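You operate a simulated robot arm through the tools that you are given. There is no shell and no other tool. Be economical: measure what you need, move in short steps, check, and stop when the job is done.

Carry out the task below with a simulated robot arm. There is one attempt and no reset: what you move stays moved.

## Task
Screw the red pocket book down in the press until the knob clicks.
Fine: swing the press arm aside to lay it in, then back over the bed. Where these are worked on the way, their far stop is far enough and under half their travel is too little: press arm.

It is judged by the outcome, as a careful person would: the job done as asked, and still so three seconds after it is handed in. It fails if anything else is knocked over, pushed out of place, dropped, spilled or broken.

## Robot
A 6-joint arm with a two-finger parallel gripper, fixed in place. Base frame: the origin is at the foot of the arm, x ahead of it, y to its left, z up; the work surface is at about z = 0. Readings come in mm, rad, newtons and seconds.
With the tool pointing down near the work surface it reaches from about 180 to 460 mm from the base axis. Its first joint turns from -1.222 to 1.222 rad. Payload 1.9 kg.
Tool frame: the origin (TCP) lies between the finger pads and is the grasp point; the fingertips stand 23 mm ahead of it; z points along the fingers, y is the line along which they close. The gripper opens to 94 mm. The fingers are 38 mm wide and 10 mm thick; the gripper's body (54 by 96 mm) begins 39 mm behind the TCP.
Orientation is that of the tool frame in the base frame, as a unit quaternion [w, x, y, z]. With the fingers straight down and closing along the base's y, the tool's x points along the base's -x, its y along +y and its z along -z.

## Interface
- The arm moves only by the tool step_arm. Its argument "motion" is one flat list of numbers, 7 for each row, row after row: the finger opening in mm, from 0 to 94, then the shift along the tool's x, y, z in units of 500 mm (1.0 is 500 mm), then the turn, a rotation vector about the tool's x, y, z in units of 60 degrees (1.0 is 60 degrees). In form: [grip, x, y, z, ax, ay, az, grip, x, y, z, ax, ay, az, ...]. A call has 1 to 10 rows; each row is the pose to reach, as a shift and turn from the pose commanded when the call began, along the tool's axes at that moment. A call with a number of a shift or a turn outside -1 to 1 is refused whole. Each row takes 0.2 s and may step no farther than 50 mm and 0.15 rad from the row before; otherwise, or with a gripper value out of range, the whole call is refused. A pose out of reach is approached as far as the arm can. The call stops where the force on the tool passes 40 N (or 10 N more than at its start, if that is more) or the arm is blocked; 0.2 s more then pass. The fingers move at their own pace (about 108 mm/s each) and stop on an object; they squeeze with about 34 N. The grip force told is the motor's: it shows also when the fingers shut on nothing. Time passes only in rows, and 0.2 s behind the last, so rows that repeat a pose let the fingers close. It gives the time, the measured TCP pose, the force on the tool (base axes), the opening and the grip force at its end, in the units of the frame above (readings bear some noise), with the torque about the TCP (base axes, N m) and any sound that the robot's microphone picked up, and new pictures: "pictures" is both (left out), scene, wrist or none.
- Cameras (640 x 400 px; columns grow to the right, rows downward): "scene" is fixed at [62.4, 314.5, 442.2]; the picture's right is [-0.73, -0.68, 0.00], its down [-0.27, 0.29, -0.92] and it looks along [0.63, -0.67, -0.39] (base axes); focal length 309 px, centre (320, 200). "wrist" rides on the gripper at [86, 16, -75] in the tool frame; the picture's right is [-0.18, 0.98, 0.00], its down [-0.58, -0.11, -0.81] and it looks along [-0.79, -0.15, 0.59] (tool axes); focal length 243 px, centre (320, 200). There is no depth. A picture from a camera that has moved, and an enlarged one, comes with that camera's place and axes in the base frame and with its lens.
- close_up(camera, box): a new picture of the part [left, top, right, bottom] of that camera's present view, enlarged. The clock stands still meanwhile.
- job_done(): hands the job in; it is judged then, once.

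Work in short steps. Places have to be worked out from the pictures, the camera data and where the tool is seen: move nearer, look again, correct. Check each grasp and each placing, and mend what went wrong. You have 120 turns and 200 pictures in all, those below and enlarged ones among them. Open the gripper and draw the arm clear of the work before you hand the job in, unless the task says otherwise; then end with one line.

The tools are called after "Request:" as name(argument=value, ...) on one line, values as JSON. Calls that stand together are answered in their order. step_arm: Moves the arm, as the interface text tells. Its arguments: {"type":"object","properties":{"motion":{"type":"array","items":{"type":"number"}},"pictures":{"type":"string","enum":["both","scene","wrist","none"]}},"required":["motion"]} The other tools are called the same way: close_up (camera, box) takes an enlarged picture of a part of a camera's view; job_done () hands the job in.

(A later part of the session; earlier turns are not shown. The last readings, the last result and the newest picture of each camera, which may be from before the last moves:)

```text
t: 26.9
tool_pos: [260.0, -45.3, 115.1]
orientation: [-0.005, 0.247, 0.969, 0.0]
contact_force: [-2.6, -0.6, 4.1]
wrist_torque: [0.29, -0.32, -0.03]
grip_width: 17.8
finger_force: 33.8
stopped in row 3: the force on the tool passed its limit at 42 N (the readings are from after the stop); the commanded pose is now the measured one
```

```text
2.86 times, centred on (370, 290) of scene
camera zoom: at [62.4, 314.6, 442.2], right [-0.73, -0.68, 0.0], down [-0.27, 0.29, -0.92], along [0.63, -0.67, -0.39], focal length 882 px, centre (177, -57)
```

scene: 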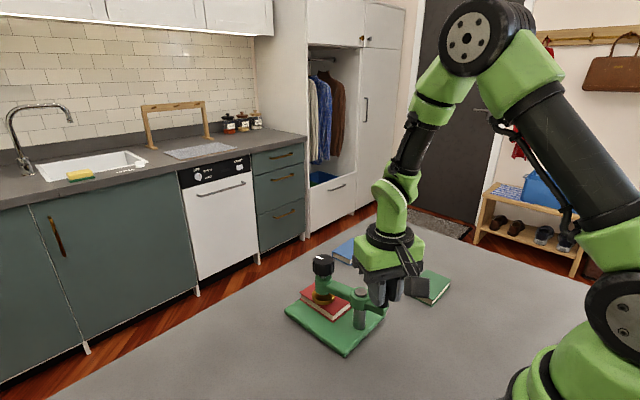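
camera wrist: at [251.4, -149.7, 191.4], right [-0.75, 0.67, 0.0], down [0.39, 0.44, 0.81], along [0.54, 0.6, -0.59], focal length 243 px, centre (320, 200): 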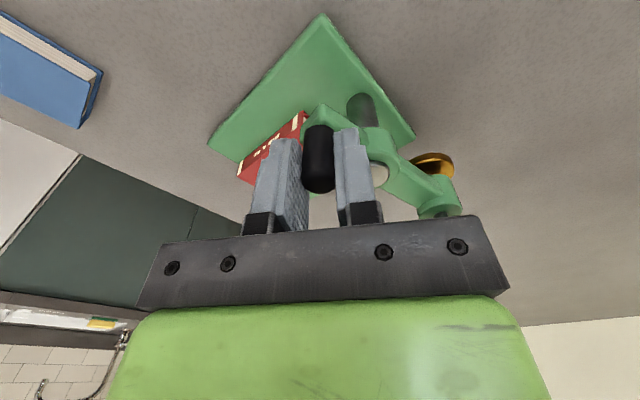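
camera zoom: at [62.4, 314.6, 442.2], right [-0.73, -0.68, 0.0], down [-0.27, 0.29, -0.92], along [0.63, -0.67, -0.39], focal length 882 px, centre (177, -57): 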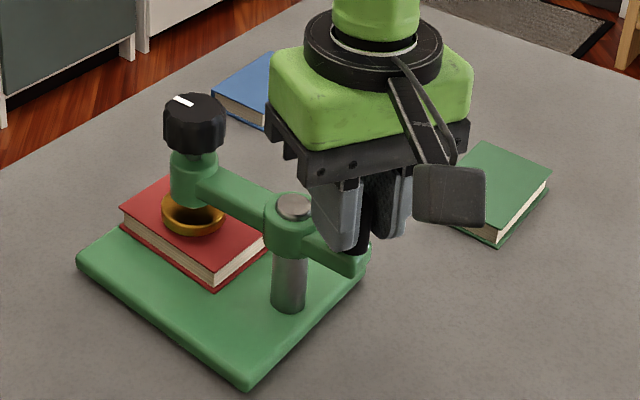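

It is still about 2–3° short of the first picture, so one more small push.

Request:
step_arm(motion=[0, 0.001, 0.004, 0, 0, 0, 0, 0, 0.002, 0.009, 0, 0, 0, 0, 0, 0.003, 0.013, 0, 0, 0, 0], pictures="none")

Request:
close_up(camera="scene", box=[270, 220, 470, 360])

```text
t: 27.7
tool_pos: [258.9, -39.1, 116.6]
orientation: [-0.009, 0.247, 0.969, 0.0]
contact_force: [-4.3, -5.7, 4.3]
wrist_torque: [0.33, -0.3, 0.03]
grip_width: 17.8
finger_force: 34.2
stopped in row 3: the force on the tool passed its limit at 60 N (the readings are from after the stop); the commanded pose is now the measured one
```

```text
2.86 times, centred on (370, 290) of scene
camera zoom: at [62.4, 314.6, 442.2], right [-0.73, -0.68, 0.0], down [-0.27, 0.29, -0.92], along [0.63, -0.67, -0.39], focal length 882 px, centre (177, -57)
```

zoom: 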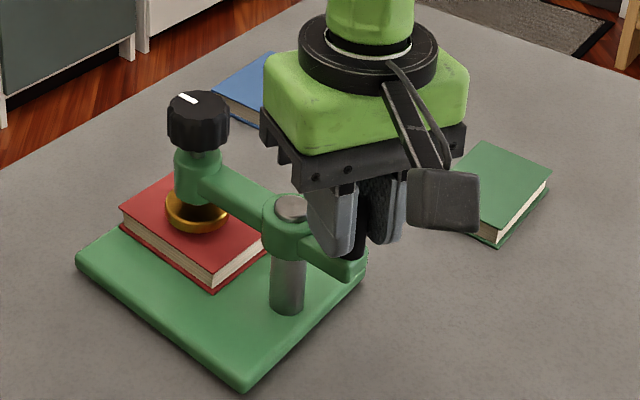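

The knob now lines up as in the beginning, but the bed seems to have shifted a few px, so the last push was against the stop. I release, rise, and inspect.

Request:
step_arm(motion=[45, 0, 0, 0, 0, 0, 0, 45, 0, 0, 0, 0, 0, 0, 45, 0, 0, -0.09, 0, 0, 0, 45, 0, 0, -0.18, 0, 0, 0, 45, 0, 0, -0.26, 0, 0, 0, 45, 0, 0, -0.26, 0, 0, 0])

Request:
close_up(camera="scene", box=[270, 220, 470, 360])

```text
t: 29.1
tool_pos: [262.5, -39.8, 245.6]
orientation: [-0.01, 0.247, 0.969, -0.001]
contact_force: [0.2, -0.2, -0.5]
wrist_torque: [0.01, 0.02, 0.02]
grip_width: 45.1
finger_force: 0.1
camera wrist: at [195.7, 14.9, 322.7], right [0.63, 0.78, -0.01], down [0.47, -0.38, 0.8], along [0.61, -0.51, -0.61], focal length 243 px, centre (320, 200)
```

scene: 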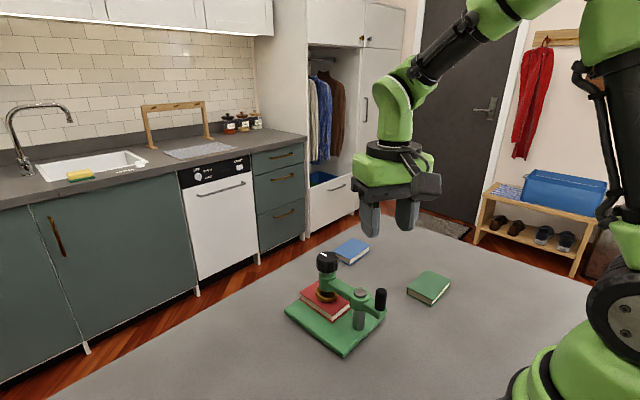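
wrist: 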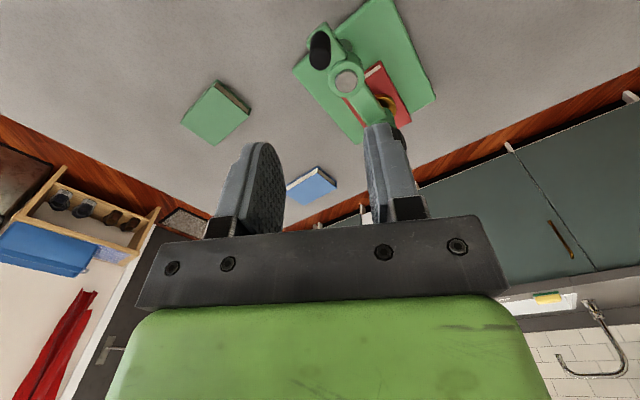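

```text
2.86 times, centred on (370, 290) of scene
camera zoom: at [62.4, 314.5, 442.2], right [-0.73, -0.68, 0.0], down [-0.27, 0.29, -0.92], along [0.63, -0.67, -0.39], focal length 882 px, centre (177, -57)
```

zoom: 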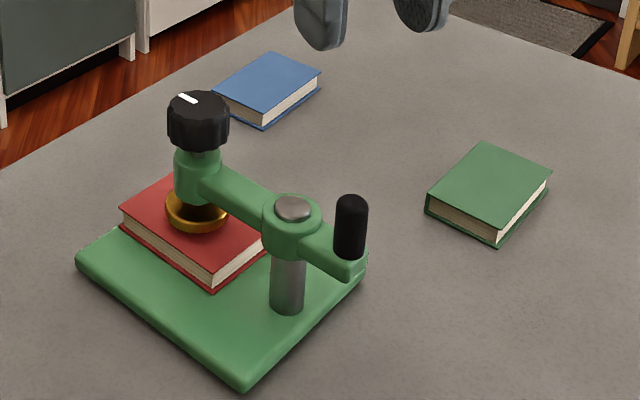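

The press turned only by about a degree or two, and the book is under the platen. I square the tool up and take the same overhead view as before to locate the knob.

Request:
step_arm(motion=[60, -0.006, -0.009, -0.05, -0.002, -0.005, -0.12, 70, -0.011, -0.017, -0.1, -0.0033, -0.009, -0.24, 80, -0.016, -0.025, -0.15, -0.005, -0.014, -0.36, 90, -0.022, -0.034, -0.2, -0.0066, -0.018, -0.477, 90, -0.022, -0.034, -0.2, -0.0066, -0.018, -0.477], pictures="wrist")

Request:
close_up(camera="wrist", box=[180, 0, 460, 175])

```text
t: 30.3
tool_pos: [266.1, -60.7, 346.2]
orientation: [0.001, -0.001, 1.0, 0.004]
contact_force: [0.3, 0.2, -1.1]
wrist_torque: [0.01, -0.02, 0.02]
grip_width: 90.0
finger_force: 0.0
camera wrist: at [179.5, -45.6, 421.4], right [0.18, 0.98, 0.01], down [0.58, -0.11, 0.81], along [0.79, -0.14, -0.59], focal length 243 px, centre (320, 200)
```

wrist: 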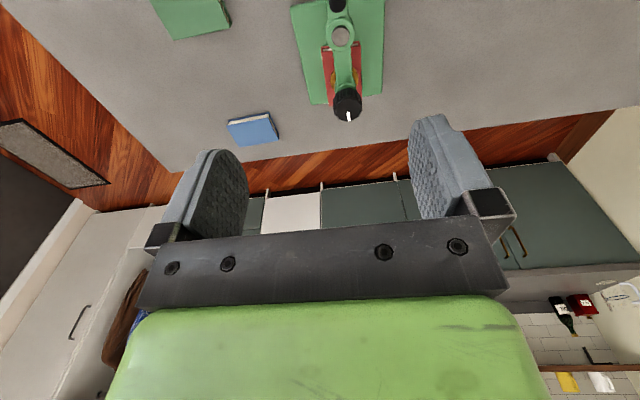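

```text
2.29 times, centred on (320, 88) of wrist
camera zoom: at [179.5, -45.6, 421.4], right [0.18, 0.98, 0.01], down [0.58, -0.11, 0.81], along [0.79, -0.14, -0.59], focal length 555 px, centre (320, 457)
```

zoom: 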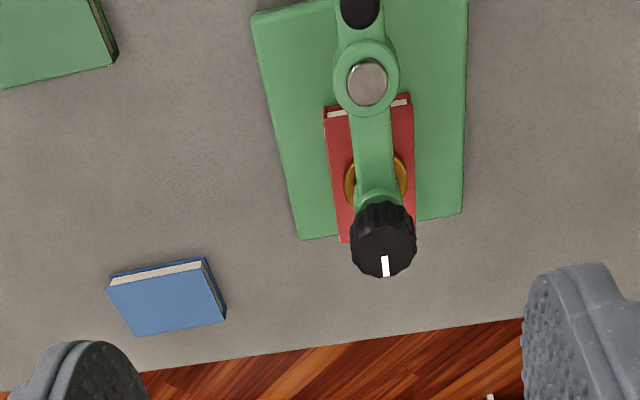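

The knob is at about (381,-42.5) with its top near z 121, and the book is centred beneath. I move above the knob while turning the tool back, to gain turning range.

Request:
step_arm(motion=[70, -0.033, 0.005, 0.03, 0, 0, -0.14, 70, -0.066, 0.01, 0.06, 0, 0, -0.28, 70, -0.1, 0.016, 0.11, 0, 0, -0.42, 70, -0.133, 0.021, 0.17, 0, 0, -0.56, 70, -0.166, 0.026, 0.23, 0, 0, -0.7, 70, -0.2, 0.031, 0.29, 0, 0, -0.84, 70, -0.23, 0.036, 0.342, 0, 0, -0.98, 70, -0.23, 0.036, 0.342, 0, 0, -0.98], pictures="none")

Request:
step_arm(motion=[70, 0, 0, 0, 0, 0, -0.14, 70, 0, 0, 0, 0, 0, -0.28, 70, 0, 0, 0, 0, 0, -0.42, 70, 0, 0, 0, 0, 0, -0.56, 70, 0, 0, 0, 0, 0, -0.7, 70, 0, 0, 0, 0, 0, -0.84, 70, 0, 0, 0, 0, 0, -0.92, 70, 0, 0, 0, 0, 0, -0.92], pictures="both")

Request:
close_up(camera="scene", box=[260, 200, 420, 330])

```text
t: 32.1
tool_pos: [380.7, -40.4, 173.0]
orientation: [0.002, -0.492, 0.871, 0.003]
contact_force: [0.8, 1.1, -0.4]
wrist_torque: [0.02, -0.02, 0.0]
grip_width: 70.0
finger_force: 0.1
```

```text
t: 33.9
tool_pos: [381.2, -41.0, 175.3]
orientation: [-0.003, 0.839, -0.544, -0.001]
contact_force: [0.3, -0.5, -0.6]
wrist_torque: [-0.01, -0.01, -0.01]
grip_width: 70.0
finger_force: 0.1
camera wrist: at [401.6, -127.6, 249.2], right [-0.97, -0.23, 0.0], down [-0.14, 0.57, 0.81], along [-0.19, 0.79, -0.59], focal length 243 px, centre (320, 200)
```

scene: 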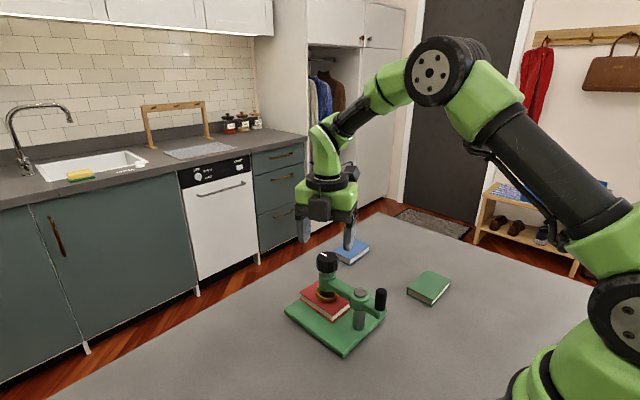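
wrist: 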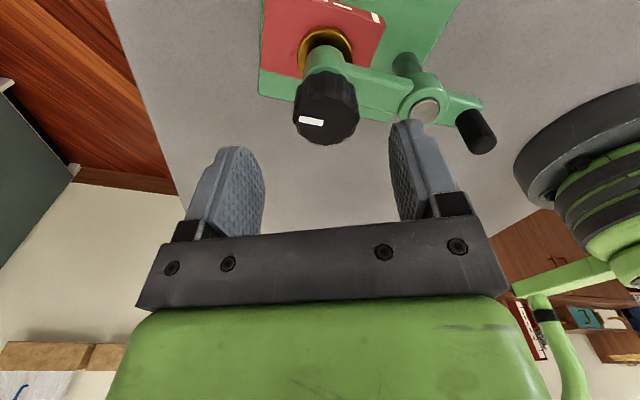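

```text
3.08 times, centred on (340, 265) of scene
camera zoom: at [62.4, 314.5, 442.2], right [-0.73, -0.68, 0.0], down [-0.27, 0.29, -0.92], along [0.63, -0.67, -0.39], focal length 949 px, centre (258, 0)
```

zoom: 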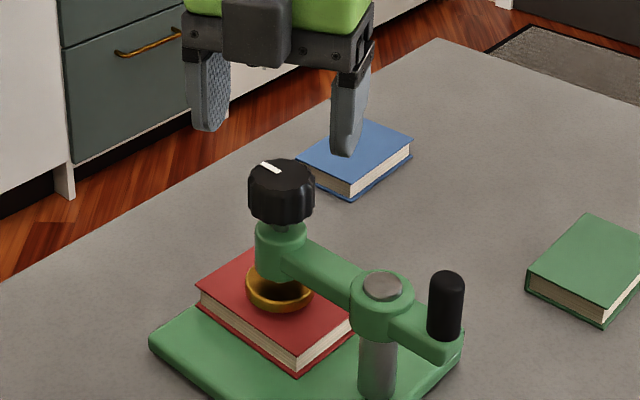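

From the wrist view the knob axis is nearer (378,-41). I descend around the knob with the tips at z≈100, staying clear of the press arm, then grip.

Request:
step_arm(motion=[70, -0.0024, 0.0055, 0.05, 0, 0, 0, 70, -0.0024, 0.0055, 0.104, 0, 0, 0, 70, -0.0024, 0.0055, 0.104, 0, 0, 0], pictures="wrist")

Request:
close_up(camera="scene", box=[260, 220, 400, 330])

```text
t: 34.7
tool_pos: [377.9, -41.1, 121.3]
orientation: [-0.002, 0.838, -0.545, -0.002]
contact_force: [0.4, 0.2, 0.2]
wrist_torque: [0.03, 0.03, 0.01]
grip_width: 70.0
finger_force: 0.3
camera wrist: at [398.6, -127.4, 196.6], right [-0.97, -0.23, 0.0], down [-0.14, 0.57, 0.81], along [-0.19, 0.79, -0.59], focal length 243 px, centre (320, 200)
```

wrist: 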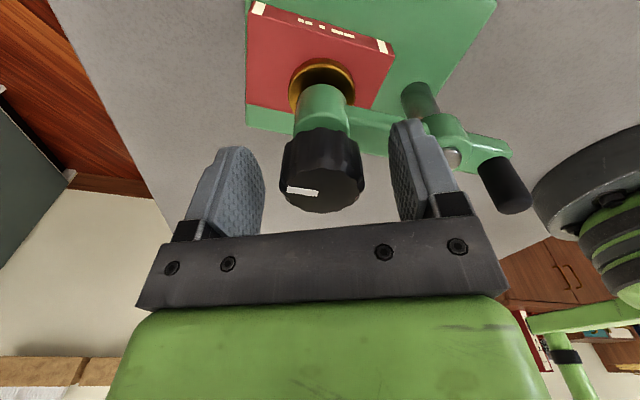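

```text
3.64 times, centred on (330, 275) of scene
camera zoom: at [62.4, 314.5, 442.2], right [-0.73, -0.68, 0.0], down [-0.27, 0.29, -0.92], along [0.63, -0.67, -0.39], focal length 1122 px, centre (284, -73)
```

zoom: 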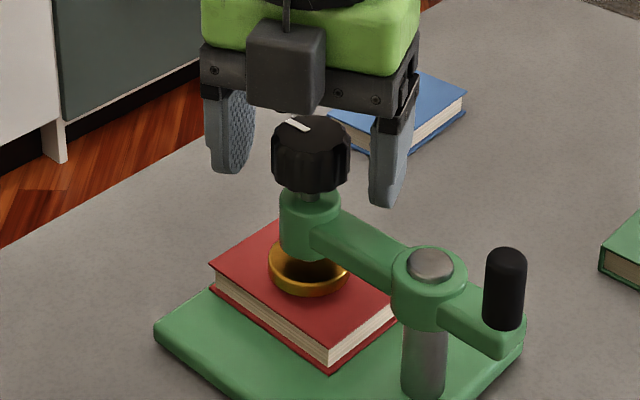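

The knob sits between the pads, with its centre near (377,-40). I close on it.

Request:
step_arm(motion=[0, 0, 0, 0, 0, 0, 0, 0, 0, 0, 0, 0, 0, 0], pictures="wrist")

```text
t: 35.3
tool_pos: [376.2, -41.4, 122.3]
orientation: [-0.003, 0.839, -0.544, -0.002]
contact_force: [-8.5, 2.2, 0.3]
wrist_torque: [0.01, 0.4, -0.1]
grip_width: 39.6
finger_force: 34.3
camera wrist: at [398.2, -127.4, 196.4], right [-0.97, -0.23, 0.0], down [-0.14, 0.57, 0.81], along [-0.19, 0.79, -0.59], focal length 243 px, centre (320, 200)
```

wrist: 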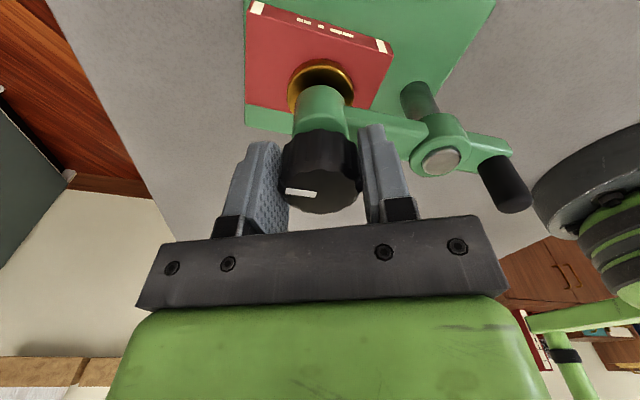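

The grip is good at 39.6 mm. I centre by 2 mm and turn clockwise (tool +z) a little, to feel the torque and watch the mark.

Request:
step_arm(motion=[0, -0.0016, 0.0036, 0, 0, 0, 0.0, 0, -0.0016, 0.0036, 0, 0, 0, 0.14, 0, -0.0016, 0.0036, 0, 0, 0, 0.28, 0, -0.0016, 0.0036, 0, 0, 0, 0.42], pictures="wrist")

Request:
close_up(camera="scene", box=[260, 220, 400, 330])

```text
t: 36.3
tool_pos: [375.2, -41.1, 122.7]
orientation: [0.003, -0.699, 0.715, 0.001]
contact_force: [9.3, 0.5, -0.6]
wrist_torque: [-0.69, -0.61, -0.01]
grip_width: 39.5
finger_force: 34.4
camera wrist: at [358.2, -127.7, 197.4], right [-0.98, 0.21, 0.0], down [0.12, 0.57, 0.81], along [0.17, 0.79, -0.59], focal length 243 px, centre (320, 200)
```

wrist: 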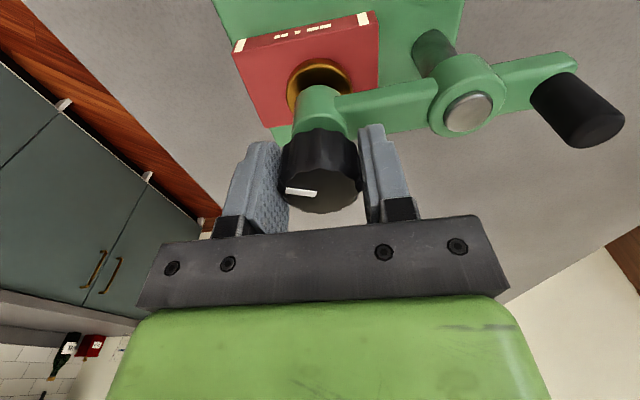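

```text
3.64 times, centred on (330, 275) of scene
camera zoom: at [62.5, 314.5, 442.2], right [-0.73, -0.68, 0.0], down [-0.27, 0.29, -0.92], along [0.63, -0.67, -0.39], focal length 1122 px, centre (284, -73)
```

zoom: 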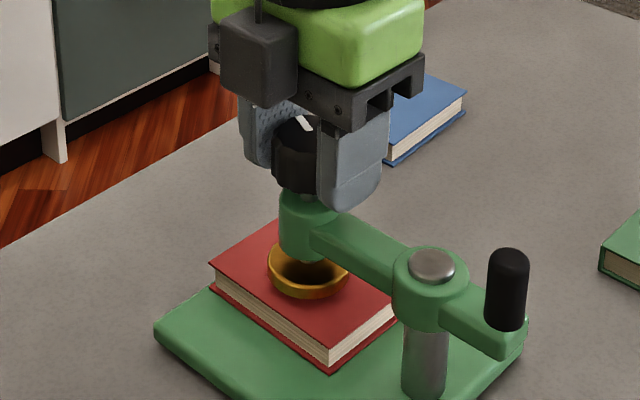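

The knob turns with the gripper and the press holds still. I continue clockwise.

Request:
step_arm(motion=[0, 0, 0, 0, 0, 0, 0.14, 0, 0, 0, 0, 0, 0, 0.28, 0, 0, 0, 0, 0, 0, 0.42, 0, 0, 0, 0, 0, 0, 0.56, 0, 0, 0, 0, 0, 0, 0.7, 0, 0, 0, 0, 0, 0, 0.84, 0, 0, 0, 0, 0, 0, 0.98], pictures="none")

Request:
close_up(camera="scene", box=[260, 220, 400, 330])

```text
t: 37.9
tool_pos: [375.3, -40.9, 121.6]
orientation: [0.001, -0.257, 0.966, 0.003]
contact_force: [-8.8, -0.4, -0.7]
wrist_torque: [-0.16, -0.47, 0.03]
grip_width: 39.2
finger_force: 34.0
```

```text
3.64 times, centred on (330, 275) of scene
camera zoom: at [62.5, 314.5, 442.2], right [-0.73, -0.68, 0.0], down [-0.27, 0.29, -0.92], along [0.63, -0.67, -0.39], focal length 1122 px, centre (284, -73)
```

zoom: 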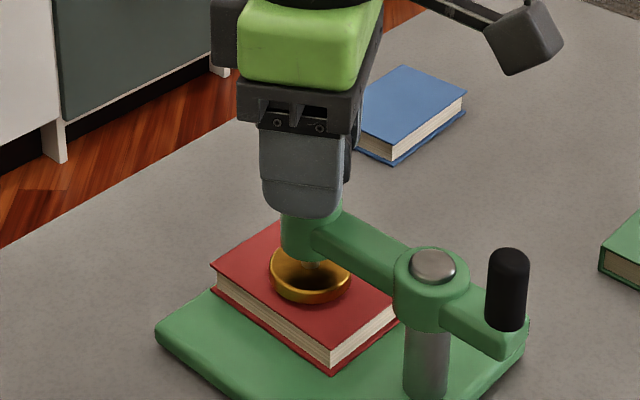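

The platen is coming down. I continue clockwise.

Request:
step_arm(motion=[0, 0, 0, 0, 0, 0, 0.14, 0, 0, 0, 0, 0, 0, 0.28, 0, 0, 0, 0, 0, 0, 0.42, 0, 0, 0, 0, 0, 0, 0.56, 0, 0, 0, 0, 0, 0, 0.7, 0, 0, 0, 0, 0, 0, 0.84, 0, 0, 0, 0, 0, 0, 0.98], pictures="none")

Request:
close_up(camera="scene", box=[260, 220, 400, 330])

```text
t: 39.5
tool_pos: [376.2, -40.1, 123.1]
orientation: [0.0, 0.25, 0.968, 0.003]
contact_force: [4.9, 2.4, 0.8]
wrist_torque: [-0.29, -0.38, 0.04]
grip_width: 39.1
finger_force: 34.5
```

```text
3.64 times, centred on (330, 275) of scene
camera zoom: at [62.5, 314.5, 442.2], right [-0.73, -0.68, 0.0], down [-0.27, 0.29, -0.92], along [0.63, -0.67, -0.39], focal length 1122 px, centre (284, -73)
```

zoom: 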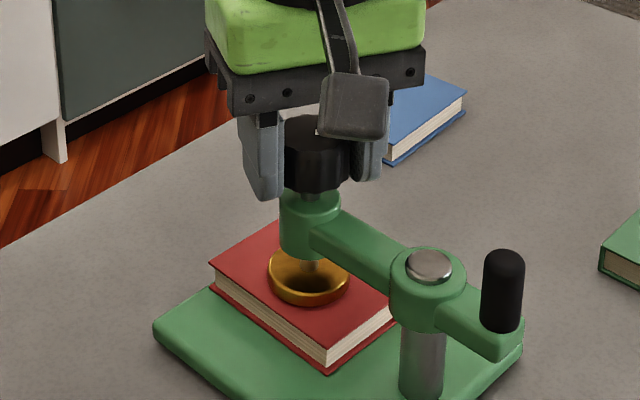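

I continue turning; still no click and the forces are low.

Request:
step_arm(motion=[0, 0, 0, 0, 0, 0, 0.14, 0, 0, 0, 0, 0, 0, 0.28, 0, 0, 0, 0, 0, 0, 0.42, 0, 0, 0, 0, 0, 0, 0.56, 0, 0, 0, 0, 0, 0, 0.7, 0, 0, 0, 0, 0, 0, 0.84, 0, 0, 0, 0, 0, 0, 0.98], pictures="none")

Request:
close_up(camera="scene", box=[260, 220, 400, 330])

```text
t: 41.1
tool_pos: [375.8, -40.6, 122.3]
orientation: [-0.002, 0.692, 0.721, 0.004]
contact_force: [18.6, 11.9, 0.9]
wrist_torque: [-0.32, -0.44, 0.03]
grip_width: 39.2
finger_force: 34.3
```

```text
3.64 times, centred on (330, 275) of scene
camera zoom: at [62.4, 314.6, 442.2], right [-0.73, -0.68, 0.0], down [-0.27, 0.29, -0.92], along [0.63, -0.67, -0.39], focal length 1122 px, centre (284, -73)
```

zoom: 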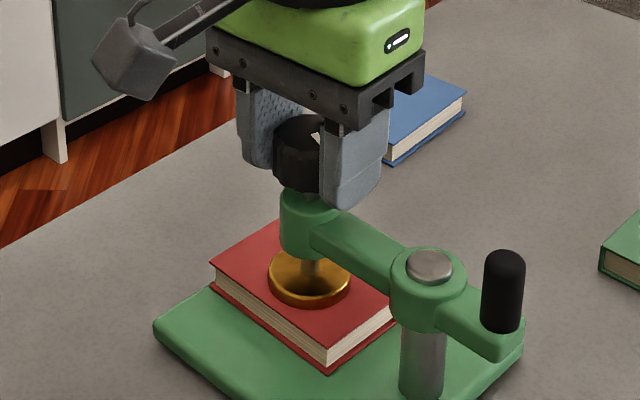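

The side force is rising slightly, so I recentre about 1.5 mm and keep turning.

Request:
step_arm(motion=[0, 0.002, 0.003, 0, 0, 0, 0.12, 0, 0.002, 0.003, 0, 0, 0, 0.26, 0, 0.002, 0.003, 0, 0, 0, 0.4, 0, 0.002, 0.003, 0, 0, 0, 0.54, 0, 0.002, 0.003, 0, 0, 0, 0.68, 0, 0.002, 0.003, 0, 0, 0, 0.82], pictures="none")

Request:
close_up(camera="scene", box=[260, 220, 400, 330])

```text
t: 42.5
tool_pos: [378.0, -41.0, 121.3]
orientation: [-0.003, 0.93, 0.367, 0.001]
contact_force: [9.3, 6.5, -0.3]
wrist_torque: [0.09, -0.9, 0.02]
grip_width: 39.5
finger_force: 34.1
```

```text
3.64 times, centred on (330, 275) of scene
camera zoom: at [62.5, 314.5, 442.2], right [-0.73, -0.68, 0.0], down [-0.27, 0.29, -0.92], along [0.63, -0.67, -0.39], focal length 1122 px, centre (284, -73)
```

zoom: 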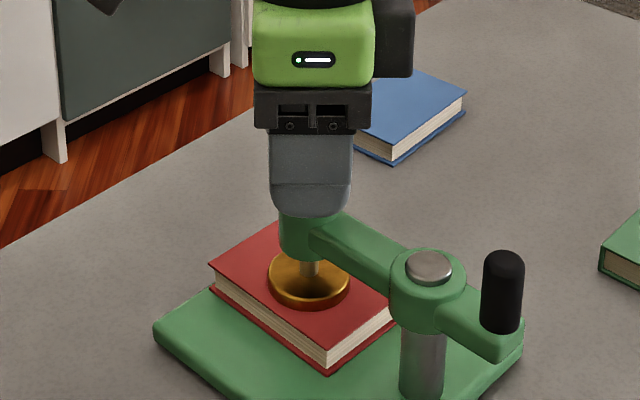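

That makes about 250° of turn so far with no click. I keep going in the same grip while the wrist allows.

Request:
step_arm(motion=[0, 0, 0, 0, 0, 0, 0.14, 0, 0, 0, 0, 0, 0, 0.28, 0, 0, 0, 0, 0, 0, 0.42, 0, 0, 0, 0, 0, 0, 0.56, 0, 0, 0, 0, 0, 0, 0.7], pictures="none")

Request:
close_up(camera="scene", box=[260, 220, 400, 330])

```text
t: 43.7
tool_pos: [377.6, -40.1, 122.7]
orientation: [-0.004, 1.0, 0.01, -0.001]
contact_force: [9.8, 0.8, 0.2]
wrist_torque: [-0.47, -0.8, 0.0]
grip_width: 39.5
finger_force: 33.8
```

```text
3.64 times, centred on (330, 275) of scene
camera zoom: at [62.5, 314.5, 442.2], right [-0.73, -0.68, 0.0], down [-0.27, 0.29, -0.92], along [0.63, -0.67, -0.39], focal length 1122 px, centre (284, -73)
```

zoom: 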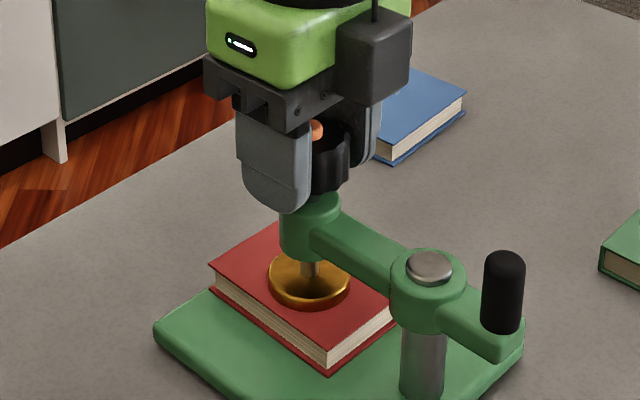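

Something orange now shows at the knob top, so I look closer from both cameras.

Request:
close_up(camera="scene", box=[310, 235, 360, 285])

Request:
close_up(camera="wrist", box=[200, 80, 440, 240])

```text
8.00 times, centred on (335, 260) of scene
camera zoom: at [62.5, 314.5, 442.2], right [-0.73, -0.68, 0.0], down [-0.27, 0.29, -0.92], along [0.63, -0.67, -0.39], focal length 2468 px, centre (200, -280)
```

zoom: 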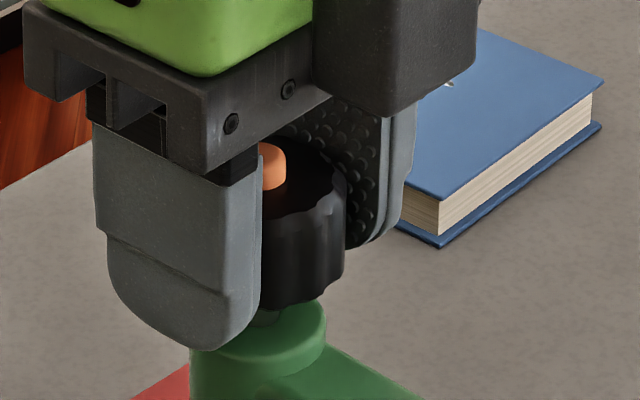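

```text
2.50 times, centred on (320, 160) of wrist
camera zoom: at [464.0, -55.6, 197.7], right [-0.17, -0.99, -0.01], down [-0.58, 0.09, 0.81], along [-0.8, 0.14, -0.59], focal length 606 px, centre (320, 300)
```

zoom: 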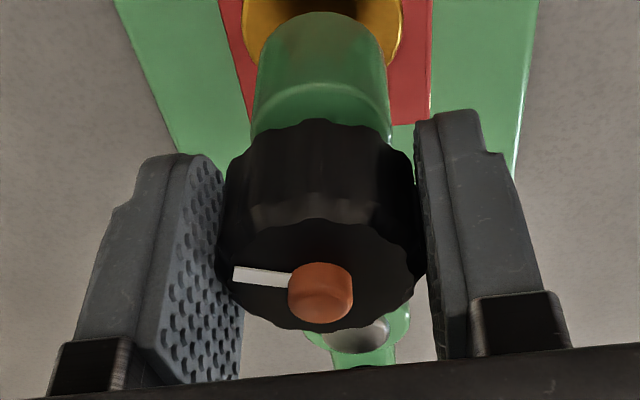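

An orange pin has risen from the knob, probably a pressure indicator, but no click has been reported. I turn further in small steps.

Request:
step_arm(motion=[0, 0, 0, 0, 0, 0, 0.12, 0, 0, 0, 0, 0, 0, 0.24, 0, 0, 0, 0, 0, 0, 0.36], pictures="none")

Request:
close_up(camera="wrist", box=[200, 80, 440, 240])

```text
t: 44.5
tool_pos: [384.7, -67.2, 128.8]
orientation: [-0.012, 0.985, -0.172, -0.007]
contact_force: [-2.6, -1.6, -30.4]
wrist_torque: [-0.37, -0.38, -0.04]
grip_width: 39.7
finger_force: 33.7
out of reach, approached as far as the arm can: row 3
```

```text
2.50 times, centred on (320, 160) of wrist
camera zoom: at [461.9, -113.7, 202.3], right [-0.51, -0.86, -0.02], down [-0.5, 0.28, 0.82], along [-0.7, 0.42, -0.57], focal length 606 px, centre (320, 300)
```

zoom: 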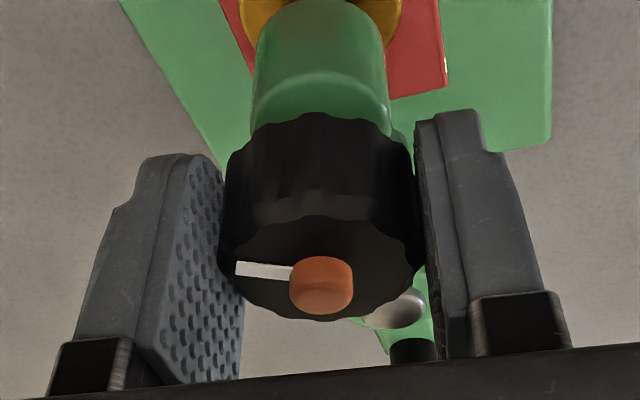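

The wrist reached its limit and the hand was dragged sideways. I look before doing anything else.

Request:
close_up(camera="scene", box=[270, 220, 470, 360])

```text
2.86 times, centred on (370, 290) of scene
camera zoom: at [62.5, 314.6, 442.2], right [-0.73, -0.68, 0.0], down [-0.27, 0.29, -0.92], along [0.63, -0.67, -0.39], focal length 882 px, centre (177, -57)
```

zoom: 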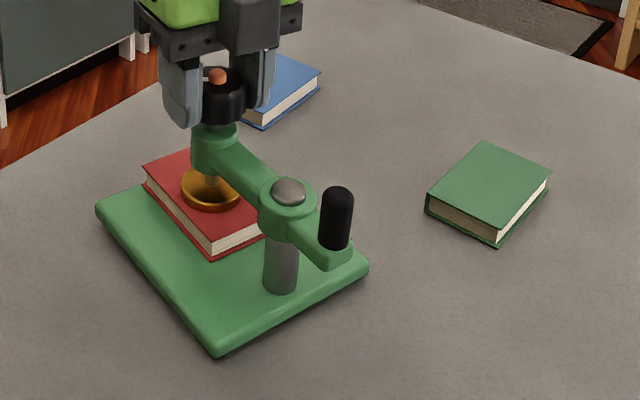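

The whole press was dragged round by about 13° with the hand. I ease down, open the fingers in place, and rise straight up before unwinding the wrist.

Request:
step_arm(motion=[0, 0, 0, 0.006, 0, 0, 0, 0, 0, 0, 0.012, 0, 0, 0, 94, 0, 0, 0.012, 0, 0, 0, 94, 0, 0, 0.012, 0, 0, 0, 94, 0, 0, 0.012, 0, 0, 0], pictures="scene")

Request:
close_up(camera="scene", box=[270, 220, 470, 360])

```text
t: 45.7
tool_pos: [389.2, -75.7, 128.0]
orientation: [-0.006, 0.985, -0.174, -0.002]
contact_force: [-0.1, 0.4, -0.1]
wrist_torque: [0.02, 0.0, 0.02]
grip_width: 93.9
finger_force: 0.0
out of reach, approached as far as the arm can: row 1, 2, 3, 4, 5
```

scene: 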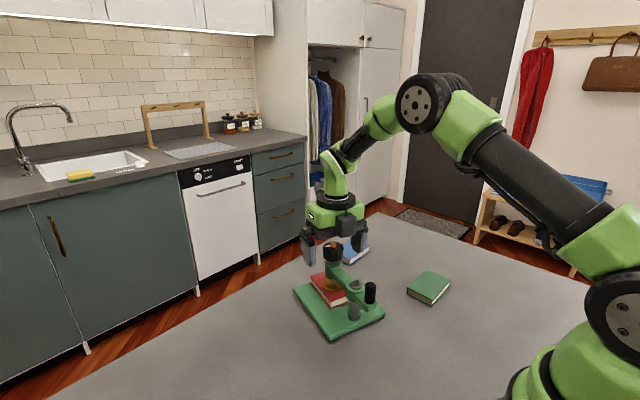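

```text
2.86 times, centred on (370, 290) of scene
camera zoom: at [62.4, 314.5, 442.2], right [-0.73, -0.68, 0.0], down [-0.27, 0.29, -0.92], along [0.63, -0.67, -0.39], focal length 882 px, centre (177, -57)
```

zoom: 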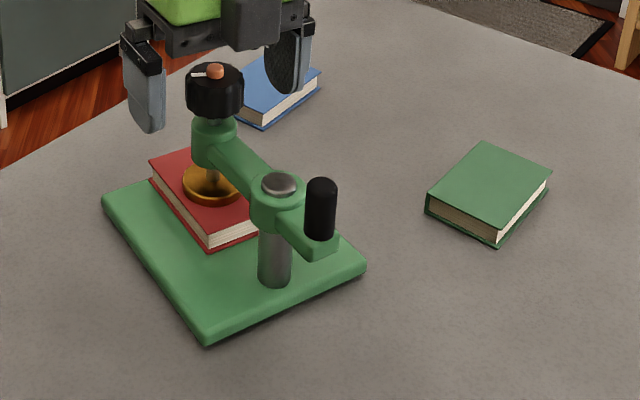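

Released. I rise straight up and check again before unwinding.

Request:
step_arm(motion=[94, 0, 0, -0.05, 0, 0, 0, 94, 0, 0, -0.1, 0, 0, 0, 94, 0, 0, -0.15, 0, 0, 0, 94, 0, 0, -0.2, 0, 0, 0, 94, 0, 0, -0.2, 0, 0, 0], pictures="scene")

```text
t: 46.9
tool_pos: [389.0, -74.2, 227.5]
orientation: [-0.003, 0.984, -0.177, -0.001]
contact_force: [0.0, -0.1, -0.5]
wrist_torque: [0.01, -0.03, 0.0]
grip_width: 94.3
finger_force: 0.1
```

scene: 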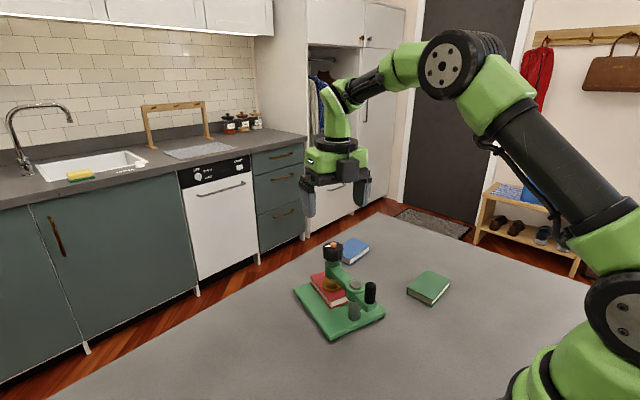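

I see now that the press rotated about 16° clockwise about its near-right corner. I unwind the wrist step by step so I can push it back and get fresh turning range.

Request:
step_arm(motion=[90, 0, 0, 0, 0, 0, -0.14, 80, 0, 0, 0, 0, 0, -0.28, 60, 0, 0, 0, 0, 0, -0.42, 40, 0, 0, 0, 0, 0, -0.56, 20, 0, 0, 0, 0, 0, -0.7, 0, 0, 0, 0, 0, 0, -0.84, 0, 0, 0, 0, 0, 0, -0.98], pictures="none")

Request:
step_arm(motion=[0, 0, 0, 0, 0, 0, -0.14, 0, 0, 0, 0, 0, 0, -0.28, 0, 0, 0, 0, 0, 0, -0.42, 0, 0, 0, 0, 0, 0, -0.56, 0, 0, 0, 0, 0, 0, -0.7, 0, 0, 0, 0, 0, 0, -0.84, 0, 0, 0, 0, 0, 0, -0.98], pictures="none")

Request:
step_arm(motion=[0, 0, 0, 0, 0, 0, -0.14, 0, 0, 0, 0, 0, 0, -0.28, 0, 0, 0, 0, 0, 0, -0.42, 0, 0, 0, 0, 0, 0, -0.56, 0, 0, 0, 0, 0, 0, -0.7, 0, 0, 0, 0, 0, 0, -0.84, 0, 0, 0, 0, 0, 0, -0.98], pictures="both")

```text
t: 48.5
tool_pos: [389.6, -74.6, 227.5]
orientation: [-0.003, 0.944, 0.331, 0.002]
contact_force: [-0.3, 0.8, 0.6]
wrist_torque: [0.02, -0.01, 0.01]
grip_width: 0.0
finger_force: 33.7
```

```text
t: 50.1
tool_pos: [389.2, -74.6, 227.3]
orientation: [-0.002, 0.66, 0.752, 0.003]
contact_force: [-0.3, -0.8, -0.7]
wrist_torque: [0.02, 0.01, 0.0]
grip_width: 0.1
finger_force: 33.9
```

```text
t: 51.7
tool_pos: [389.0, -74.4, 228.2]
orientation: [-0.001, 0.206, 0.978, 0.003]
contact_force: [0.7, 0.2, -0.1]
wrist_torque: [0.02, 0.01, 0.02]
grip_width: 0.2
finger_force: 33.6
camera wrist: at [317.1, -26.0, 303.2], right [0.56, 0.83, 0.01], down [0.49, -0.34, 0.8], along [0.67, -0.45, -0.59], focal length 243 px, centre (320, 200)
```

scene: 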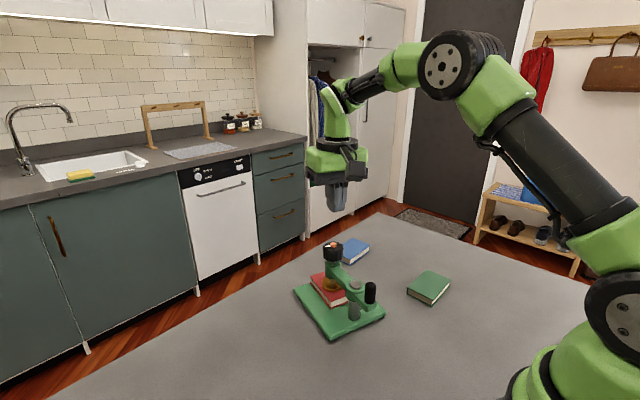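
wrist: 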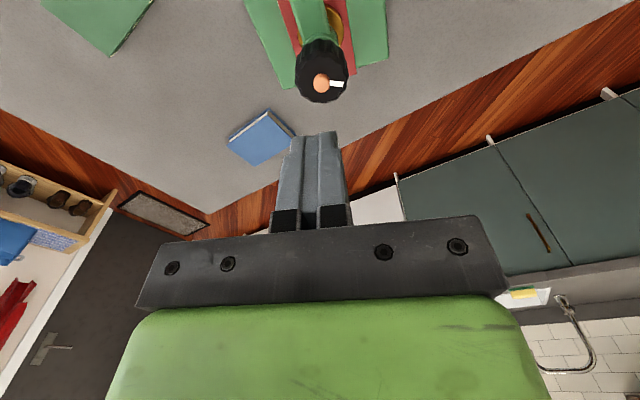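

The angle is 24° now. I continue unwinding to -90° while moving beyond the press's -y side.

Request:
step_arm(motion=[0, -0.016, -0.026, 0, 0, 0, -0.14, 0, -0.033, -0.052, 0, 0, 0, -0.28, 0, -0.049, -0.078, 0, 0, 0, -0.42, 0, -0.066, -0.103, 0, 0, 0, -0.56, 0, -0.082, -0.129, 0, 0, 0, -0.7, 0, -0.099, -0.155, 0, 0, 0, -0.84, 0, -0.115, -0.181, 0, 0, 0, -0.98], pictures="none")

Request:
step_arm(motion=[0, 0, 0, 0, 0, 0, -0.14, 0, 0, 0, 0, 0, 0, -0.28, 0, 0, 0, 0, 0, 0, -0.42, 0, 0, 0, 0, 0, 0, -0.56, 0, 0, 0, 0, 0, 0, -0.7, 0, 0, 0, 0, 0, 0, -0.84, 0, 0, 0, 0, 0, 0, -0.92, 0, 0, 0, 0, 0, 0, -0.92], pictures="both")

Request:
close_up(camera="scene", box=[270, 220, 470, 360])

```text
t: 53.3
tool_pos: [404.4, -180.8, 226.3]
orientation: [0.002, -0.301, 0.954, 0.003]
contact_force: [-0.2, 1.2, -0.3]
wrist_torque: [-0.01, 0.02, -0.01]
grip_width: 0.0
finger_force: 34.0
```

```text
t: 55.1
tool_pos: [404.9, -181.7, 227.8]
orientation: [-0.003, 0.708, -0.706, -0.003]
contact_force: [0.4, -0.4, 0.3]
wrist_torque: [-0.01, 0.01, 0.0]
grip_width: 0.0
finger_force: 33.9
camera wrist: at [389.3, -268.4, 301.8], right [-0.98, 0.18, 0.0], down [0.11, 0.58, 0.81], along [0.15, 0.8, -0.59], focal length 243 px, centre (320, 200)
```

scene: 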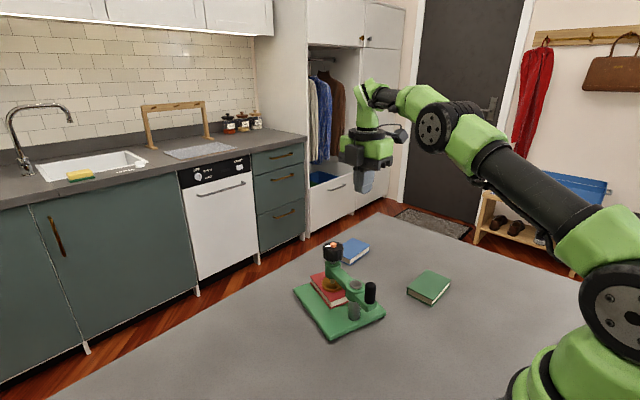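
wrist: 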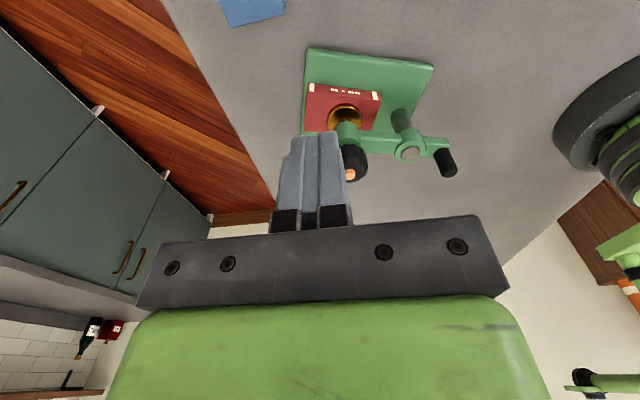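

```text
2.86 times, centred on (370, 290) of scene
camera zoom: at [62.4, 314.5, 442.2], right [-0.73, -0.68, 0.0], down [-0.27, 0.29, -0.92], along [0.63, -0.67, -0.39], focal length 882 px, centre (177, -57)
```

zoom: 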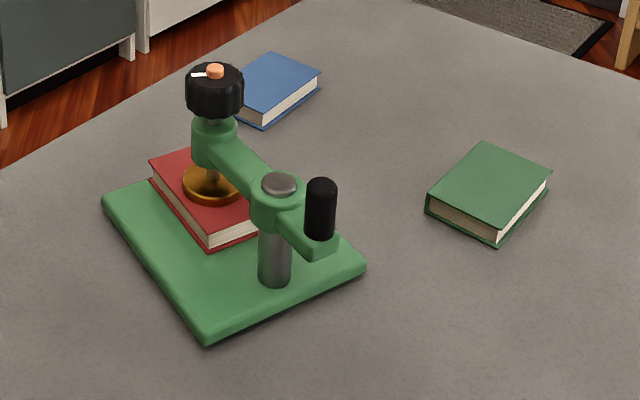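

From this view the -y edge runs from (286,-108) to (423,-152). I lower the closed fingers at (405,-185) beside it.

Request:
step_arm(motion=[0, 0.006, 0, 0.09, 0, 0, 0, 0, 0.006, 0, 0.18, 0, 0, 0, 0, 0.006, 0, 0.27, 0, 0, 0, 0, 0.006, 0, 0.35, 0, 0, 0, 0, 0.006, 0, 0.398, 0, 0, 0, 0, 0.006, 0, 0.398, 0, 0, 0], pictures="both")

```text
t: 56.5
tool_pos: [405.4, -183.0, 26.3]
orientation: [-0.003, 0.708, -0.707, -0.003]
contact_force: [0.0, -0.3, 0.2]
wrist_torque: [-0.01, 0.0, 0.01]
grip_width: 0.1
finger_force: 34.1
camera wrist: at [389.5, -269.9, 102.0], right [-0.98, 0.18, 0.0], down [0.11, 0.58, 0.81], along [0.15, 0.8, -0.59], focal length 243 px, centre (320, 200)
```

scene: 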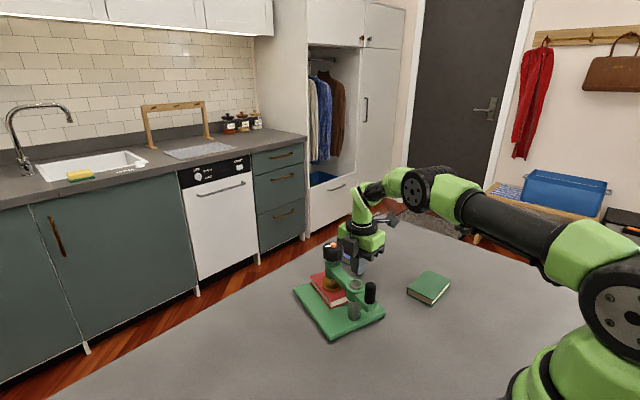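
wrist: 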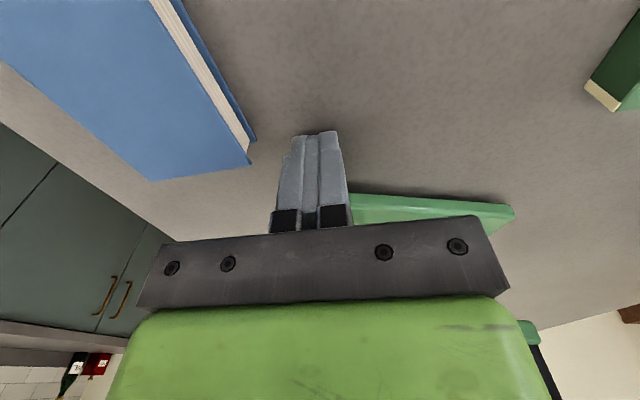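

The fingers are clear of the blue book. I push slowly in +y by 30 mm.

Request:
step_arm(motion=[0, -0.012, 0, 0, 0, 0, 0, 0, -0.024, 0, 0, 0, 0, 0, 0, -0.036, 0, 0, 0, 0, 0, 0, -0.048, 0, 0, 0, 0, 0, 0, -0.06, 0, 0, 0, 0, 0], pictures="none")

Request:
close_up(camera="scene", box=[270, 220, 470, 360])

```text
t: 57.7
tool_pos: [406.0, -153.2, 28.5]
orientation: [-0.002, 0.708, -0.706, 0.0]
contact_force: [4.4, -21.0, 0.0]
wrist_torque: [-0.38, -0.08, -0.27]
grip_width: 0.0
finger_force: 34.0
```

```text
2.86 times, centred on (370, 290) of scene
camera zoom: at [62.4, 314.6, 442.2], right [-0.73, -0.68, 0.0], down [-0.27, 0.29, -0.92], along [0.63, -0.67, -0.39], focal length 882 px, centre (177, -57)
```

zoom: 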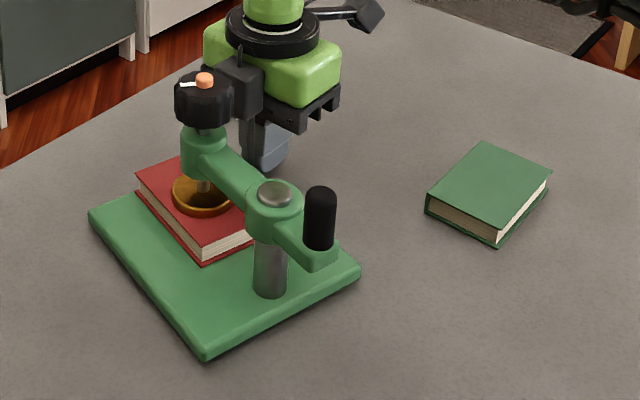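

The press is turning back with about 10° to go. I push another 14 mm, watching the gap between the knob and the hand.

Request:
step_arm(motion=[0, -0.01, 0, 0, 0, 0, 0, 0, -0.02, 0, 0, 0, 0, 0, 0, -0.028, 0, 0, 0, 0, 0], pictures="none")

Request:
close_up(camera="scene", box=[270, 220, 470, 360])

```text
t: 58.5
tool_pos: [404.5, -138.1, 27.7]
orientation: [-0.002, 0.708, -0.707, -0.001]
contact_force: [7.2, -22.9, 6.7]
wrist_torque: [-0.32, -0.2, -0.34]
grip_width: 0.3
finger_force: 33.8
```

```text
2.86 times, centred on (370, 290) of scene
camera zoom: at [62.4, 314.6, 442.2], right [-0.73, -0.68, 0.0], down [-0.27, 0.29, -0.92], along [0.63, -0.67, -0.39], focal length 882 px, centre (177, -57)
```

zoom: 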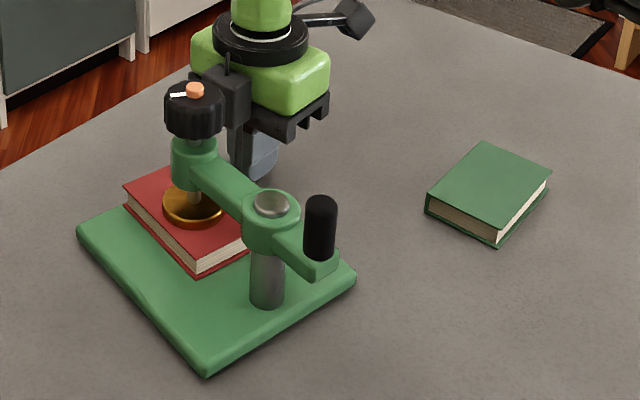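

The press is within about 8° and 10 mm of where it stood. I'll do the final nudge after tightening. I back off, rise, and go over the knob near (391,-51).

Request:
step_arm(motion=[0, 0.03, 0, 0, 0, 0, 0, 20, 0.03, 0, -0.09, 0, 0, 0, 40, 0.03, 0, -0.18, 0, 0, 0, 60, 0.03, 0, -0.27, 0, 0, 0, 70, 0.03, 0, -0.34, 0, 0, 0, 70, -0.04, 0.01, -0.34, 0, 0, 0, 70, -0.11, 0.02, -0.34, 0, 0, 0, 70, -0.174, 0.027, -0.33, 0, 0, 0, 70, -0.174, 0.027, -0.33, 0, 0, 0], pictures="both")

Request:
close_up(camera="scene", box=[270, 220, 470, 360])

Request:
close_up(camera="wrist", box=[220, 40, 420, 165])

```text
t: 60.5
tool_pos: [391.5, -51.7, 193.6]
orientation: [-0.003, 0.708, -0.707, -0.003]
contact_force: [-0.6, 0.0, 0.4]
wrist_torque: [-0.04, -0.02, -0.01]
grip_width: 70.1
finger_force: 0.1
camera wrist: at [375.4, -139.4, 268.3], right [-0.98, 0.18, 0.0], down [0.11, 0.58, 0.81], along [0.15, 0.8, -0.59], focal length 243 px, centre (320, 200)
```

scene: 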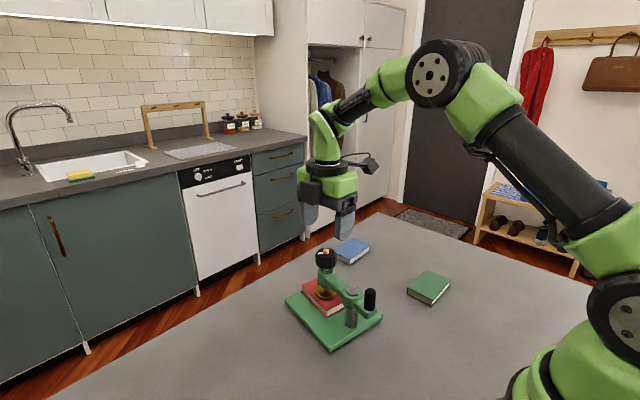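
wrist: 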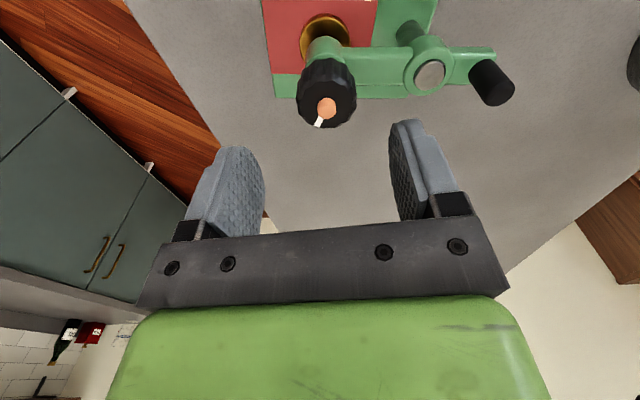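

```text
2.86 times, centred on (370, 290) of scene
camera zoom: at [62.4, 314.6, 442.2], right [-0.73, -0.68, 0.0], down [-0.27, 0.29, -0.92], along [0.63, -0.67, -0.39], focal length 882 px, centre (177, -57)
```

zoom: 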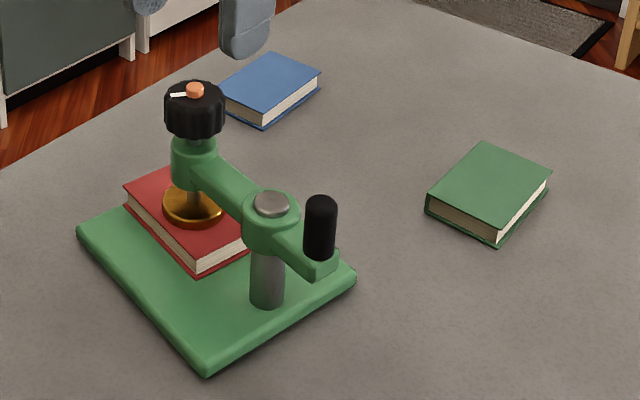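

```text
3.20 times, centred on (320, 102) of wrist
camera zoom: at [375.4, -139.4, 268.3], right [-0.98, 0.18, 0.0], down [0.11, 0.58, 0.81], along [0.15, 0.8, -0.59], focal length 776 px, centre (320, 512)
```

zoom: 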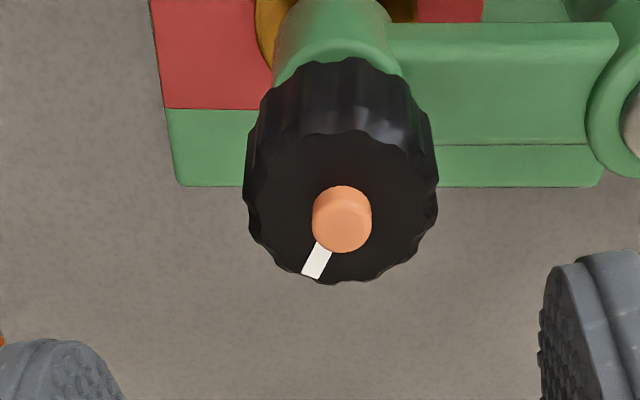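

The knob centre is at about (388.5,-49). I descend around it and grip.

Request:
step_arm(motion=[70, -0.005, 0.006, 0.07, 0, 0, 0, 70, -0.005, 0.006, 0.141, 0, 0, 0, 0, -0.005, 0.006, 0.141, 0, 0, 0, 0, -0.005, 0.006, 0.141, 0, 0, 0], pictures="wrist")

```text
t: 61.5
tool_pos: [386.7, -49.7, 124.6]
orientation: [-0.002, 0.707, -0.707, -0.003]
contact_force: [-16.1, 1.0, 7.3]
wrist_torque: [-0.18, -0.32, 0.01]
grip_width: 39.6
finger_force: 34.2
camera wrist: at [371.8, -136.7, 197.7], right [-0.98, 0.18, 0.0], down [0.11, 0.58, 0.81], along [0.15, 0.8, -0.59], focal length 243 px, centre (320, 200)
```

wrist: 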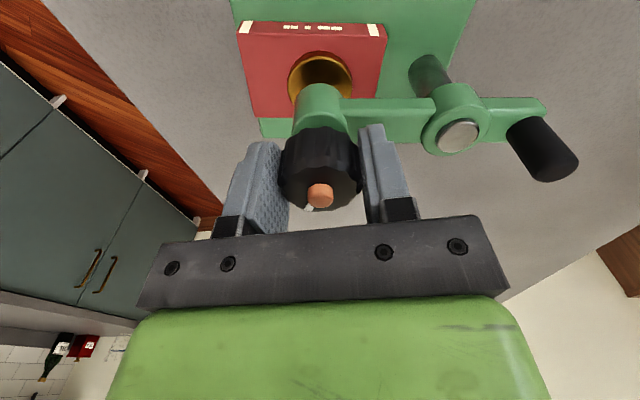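

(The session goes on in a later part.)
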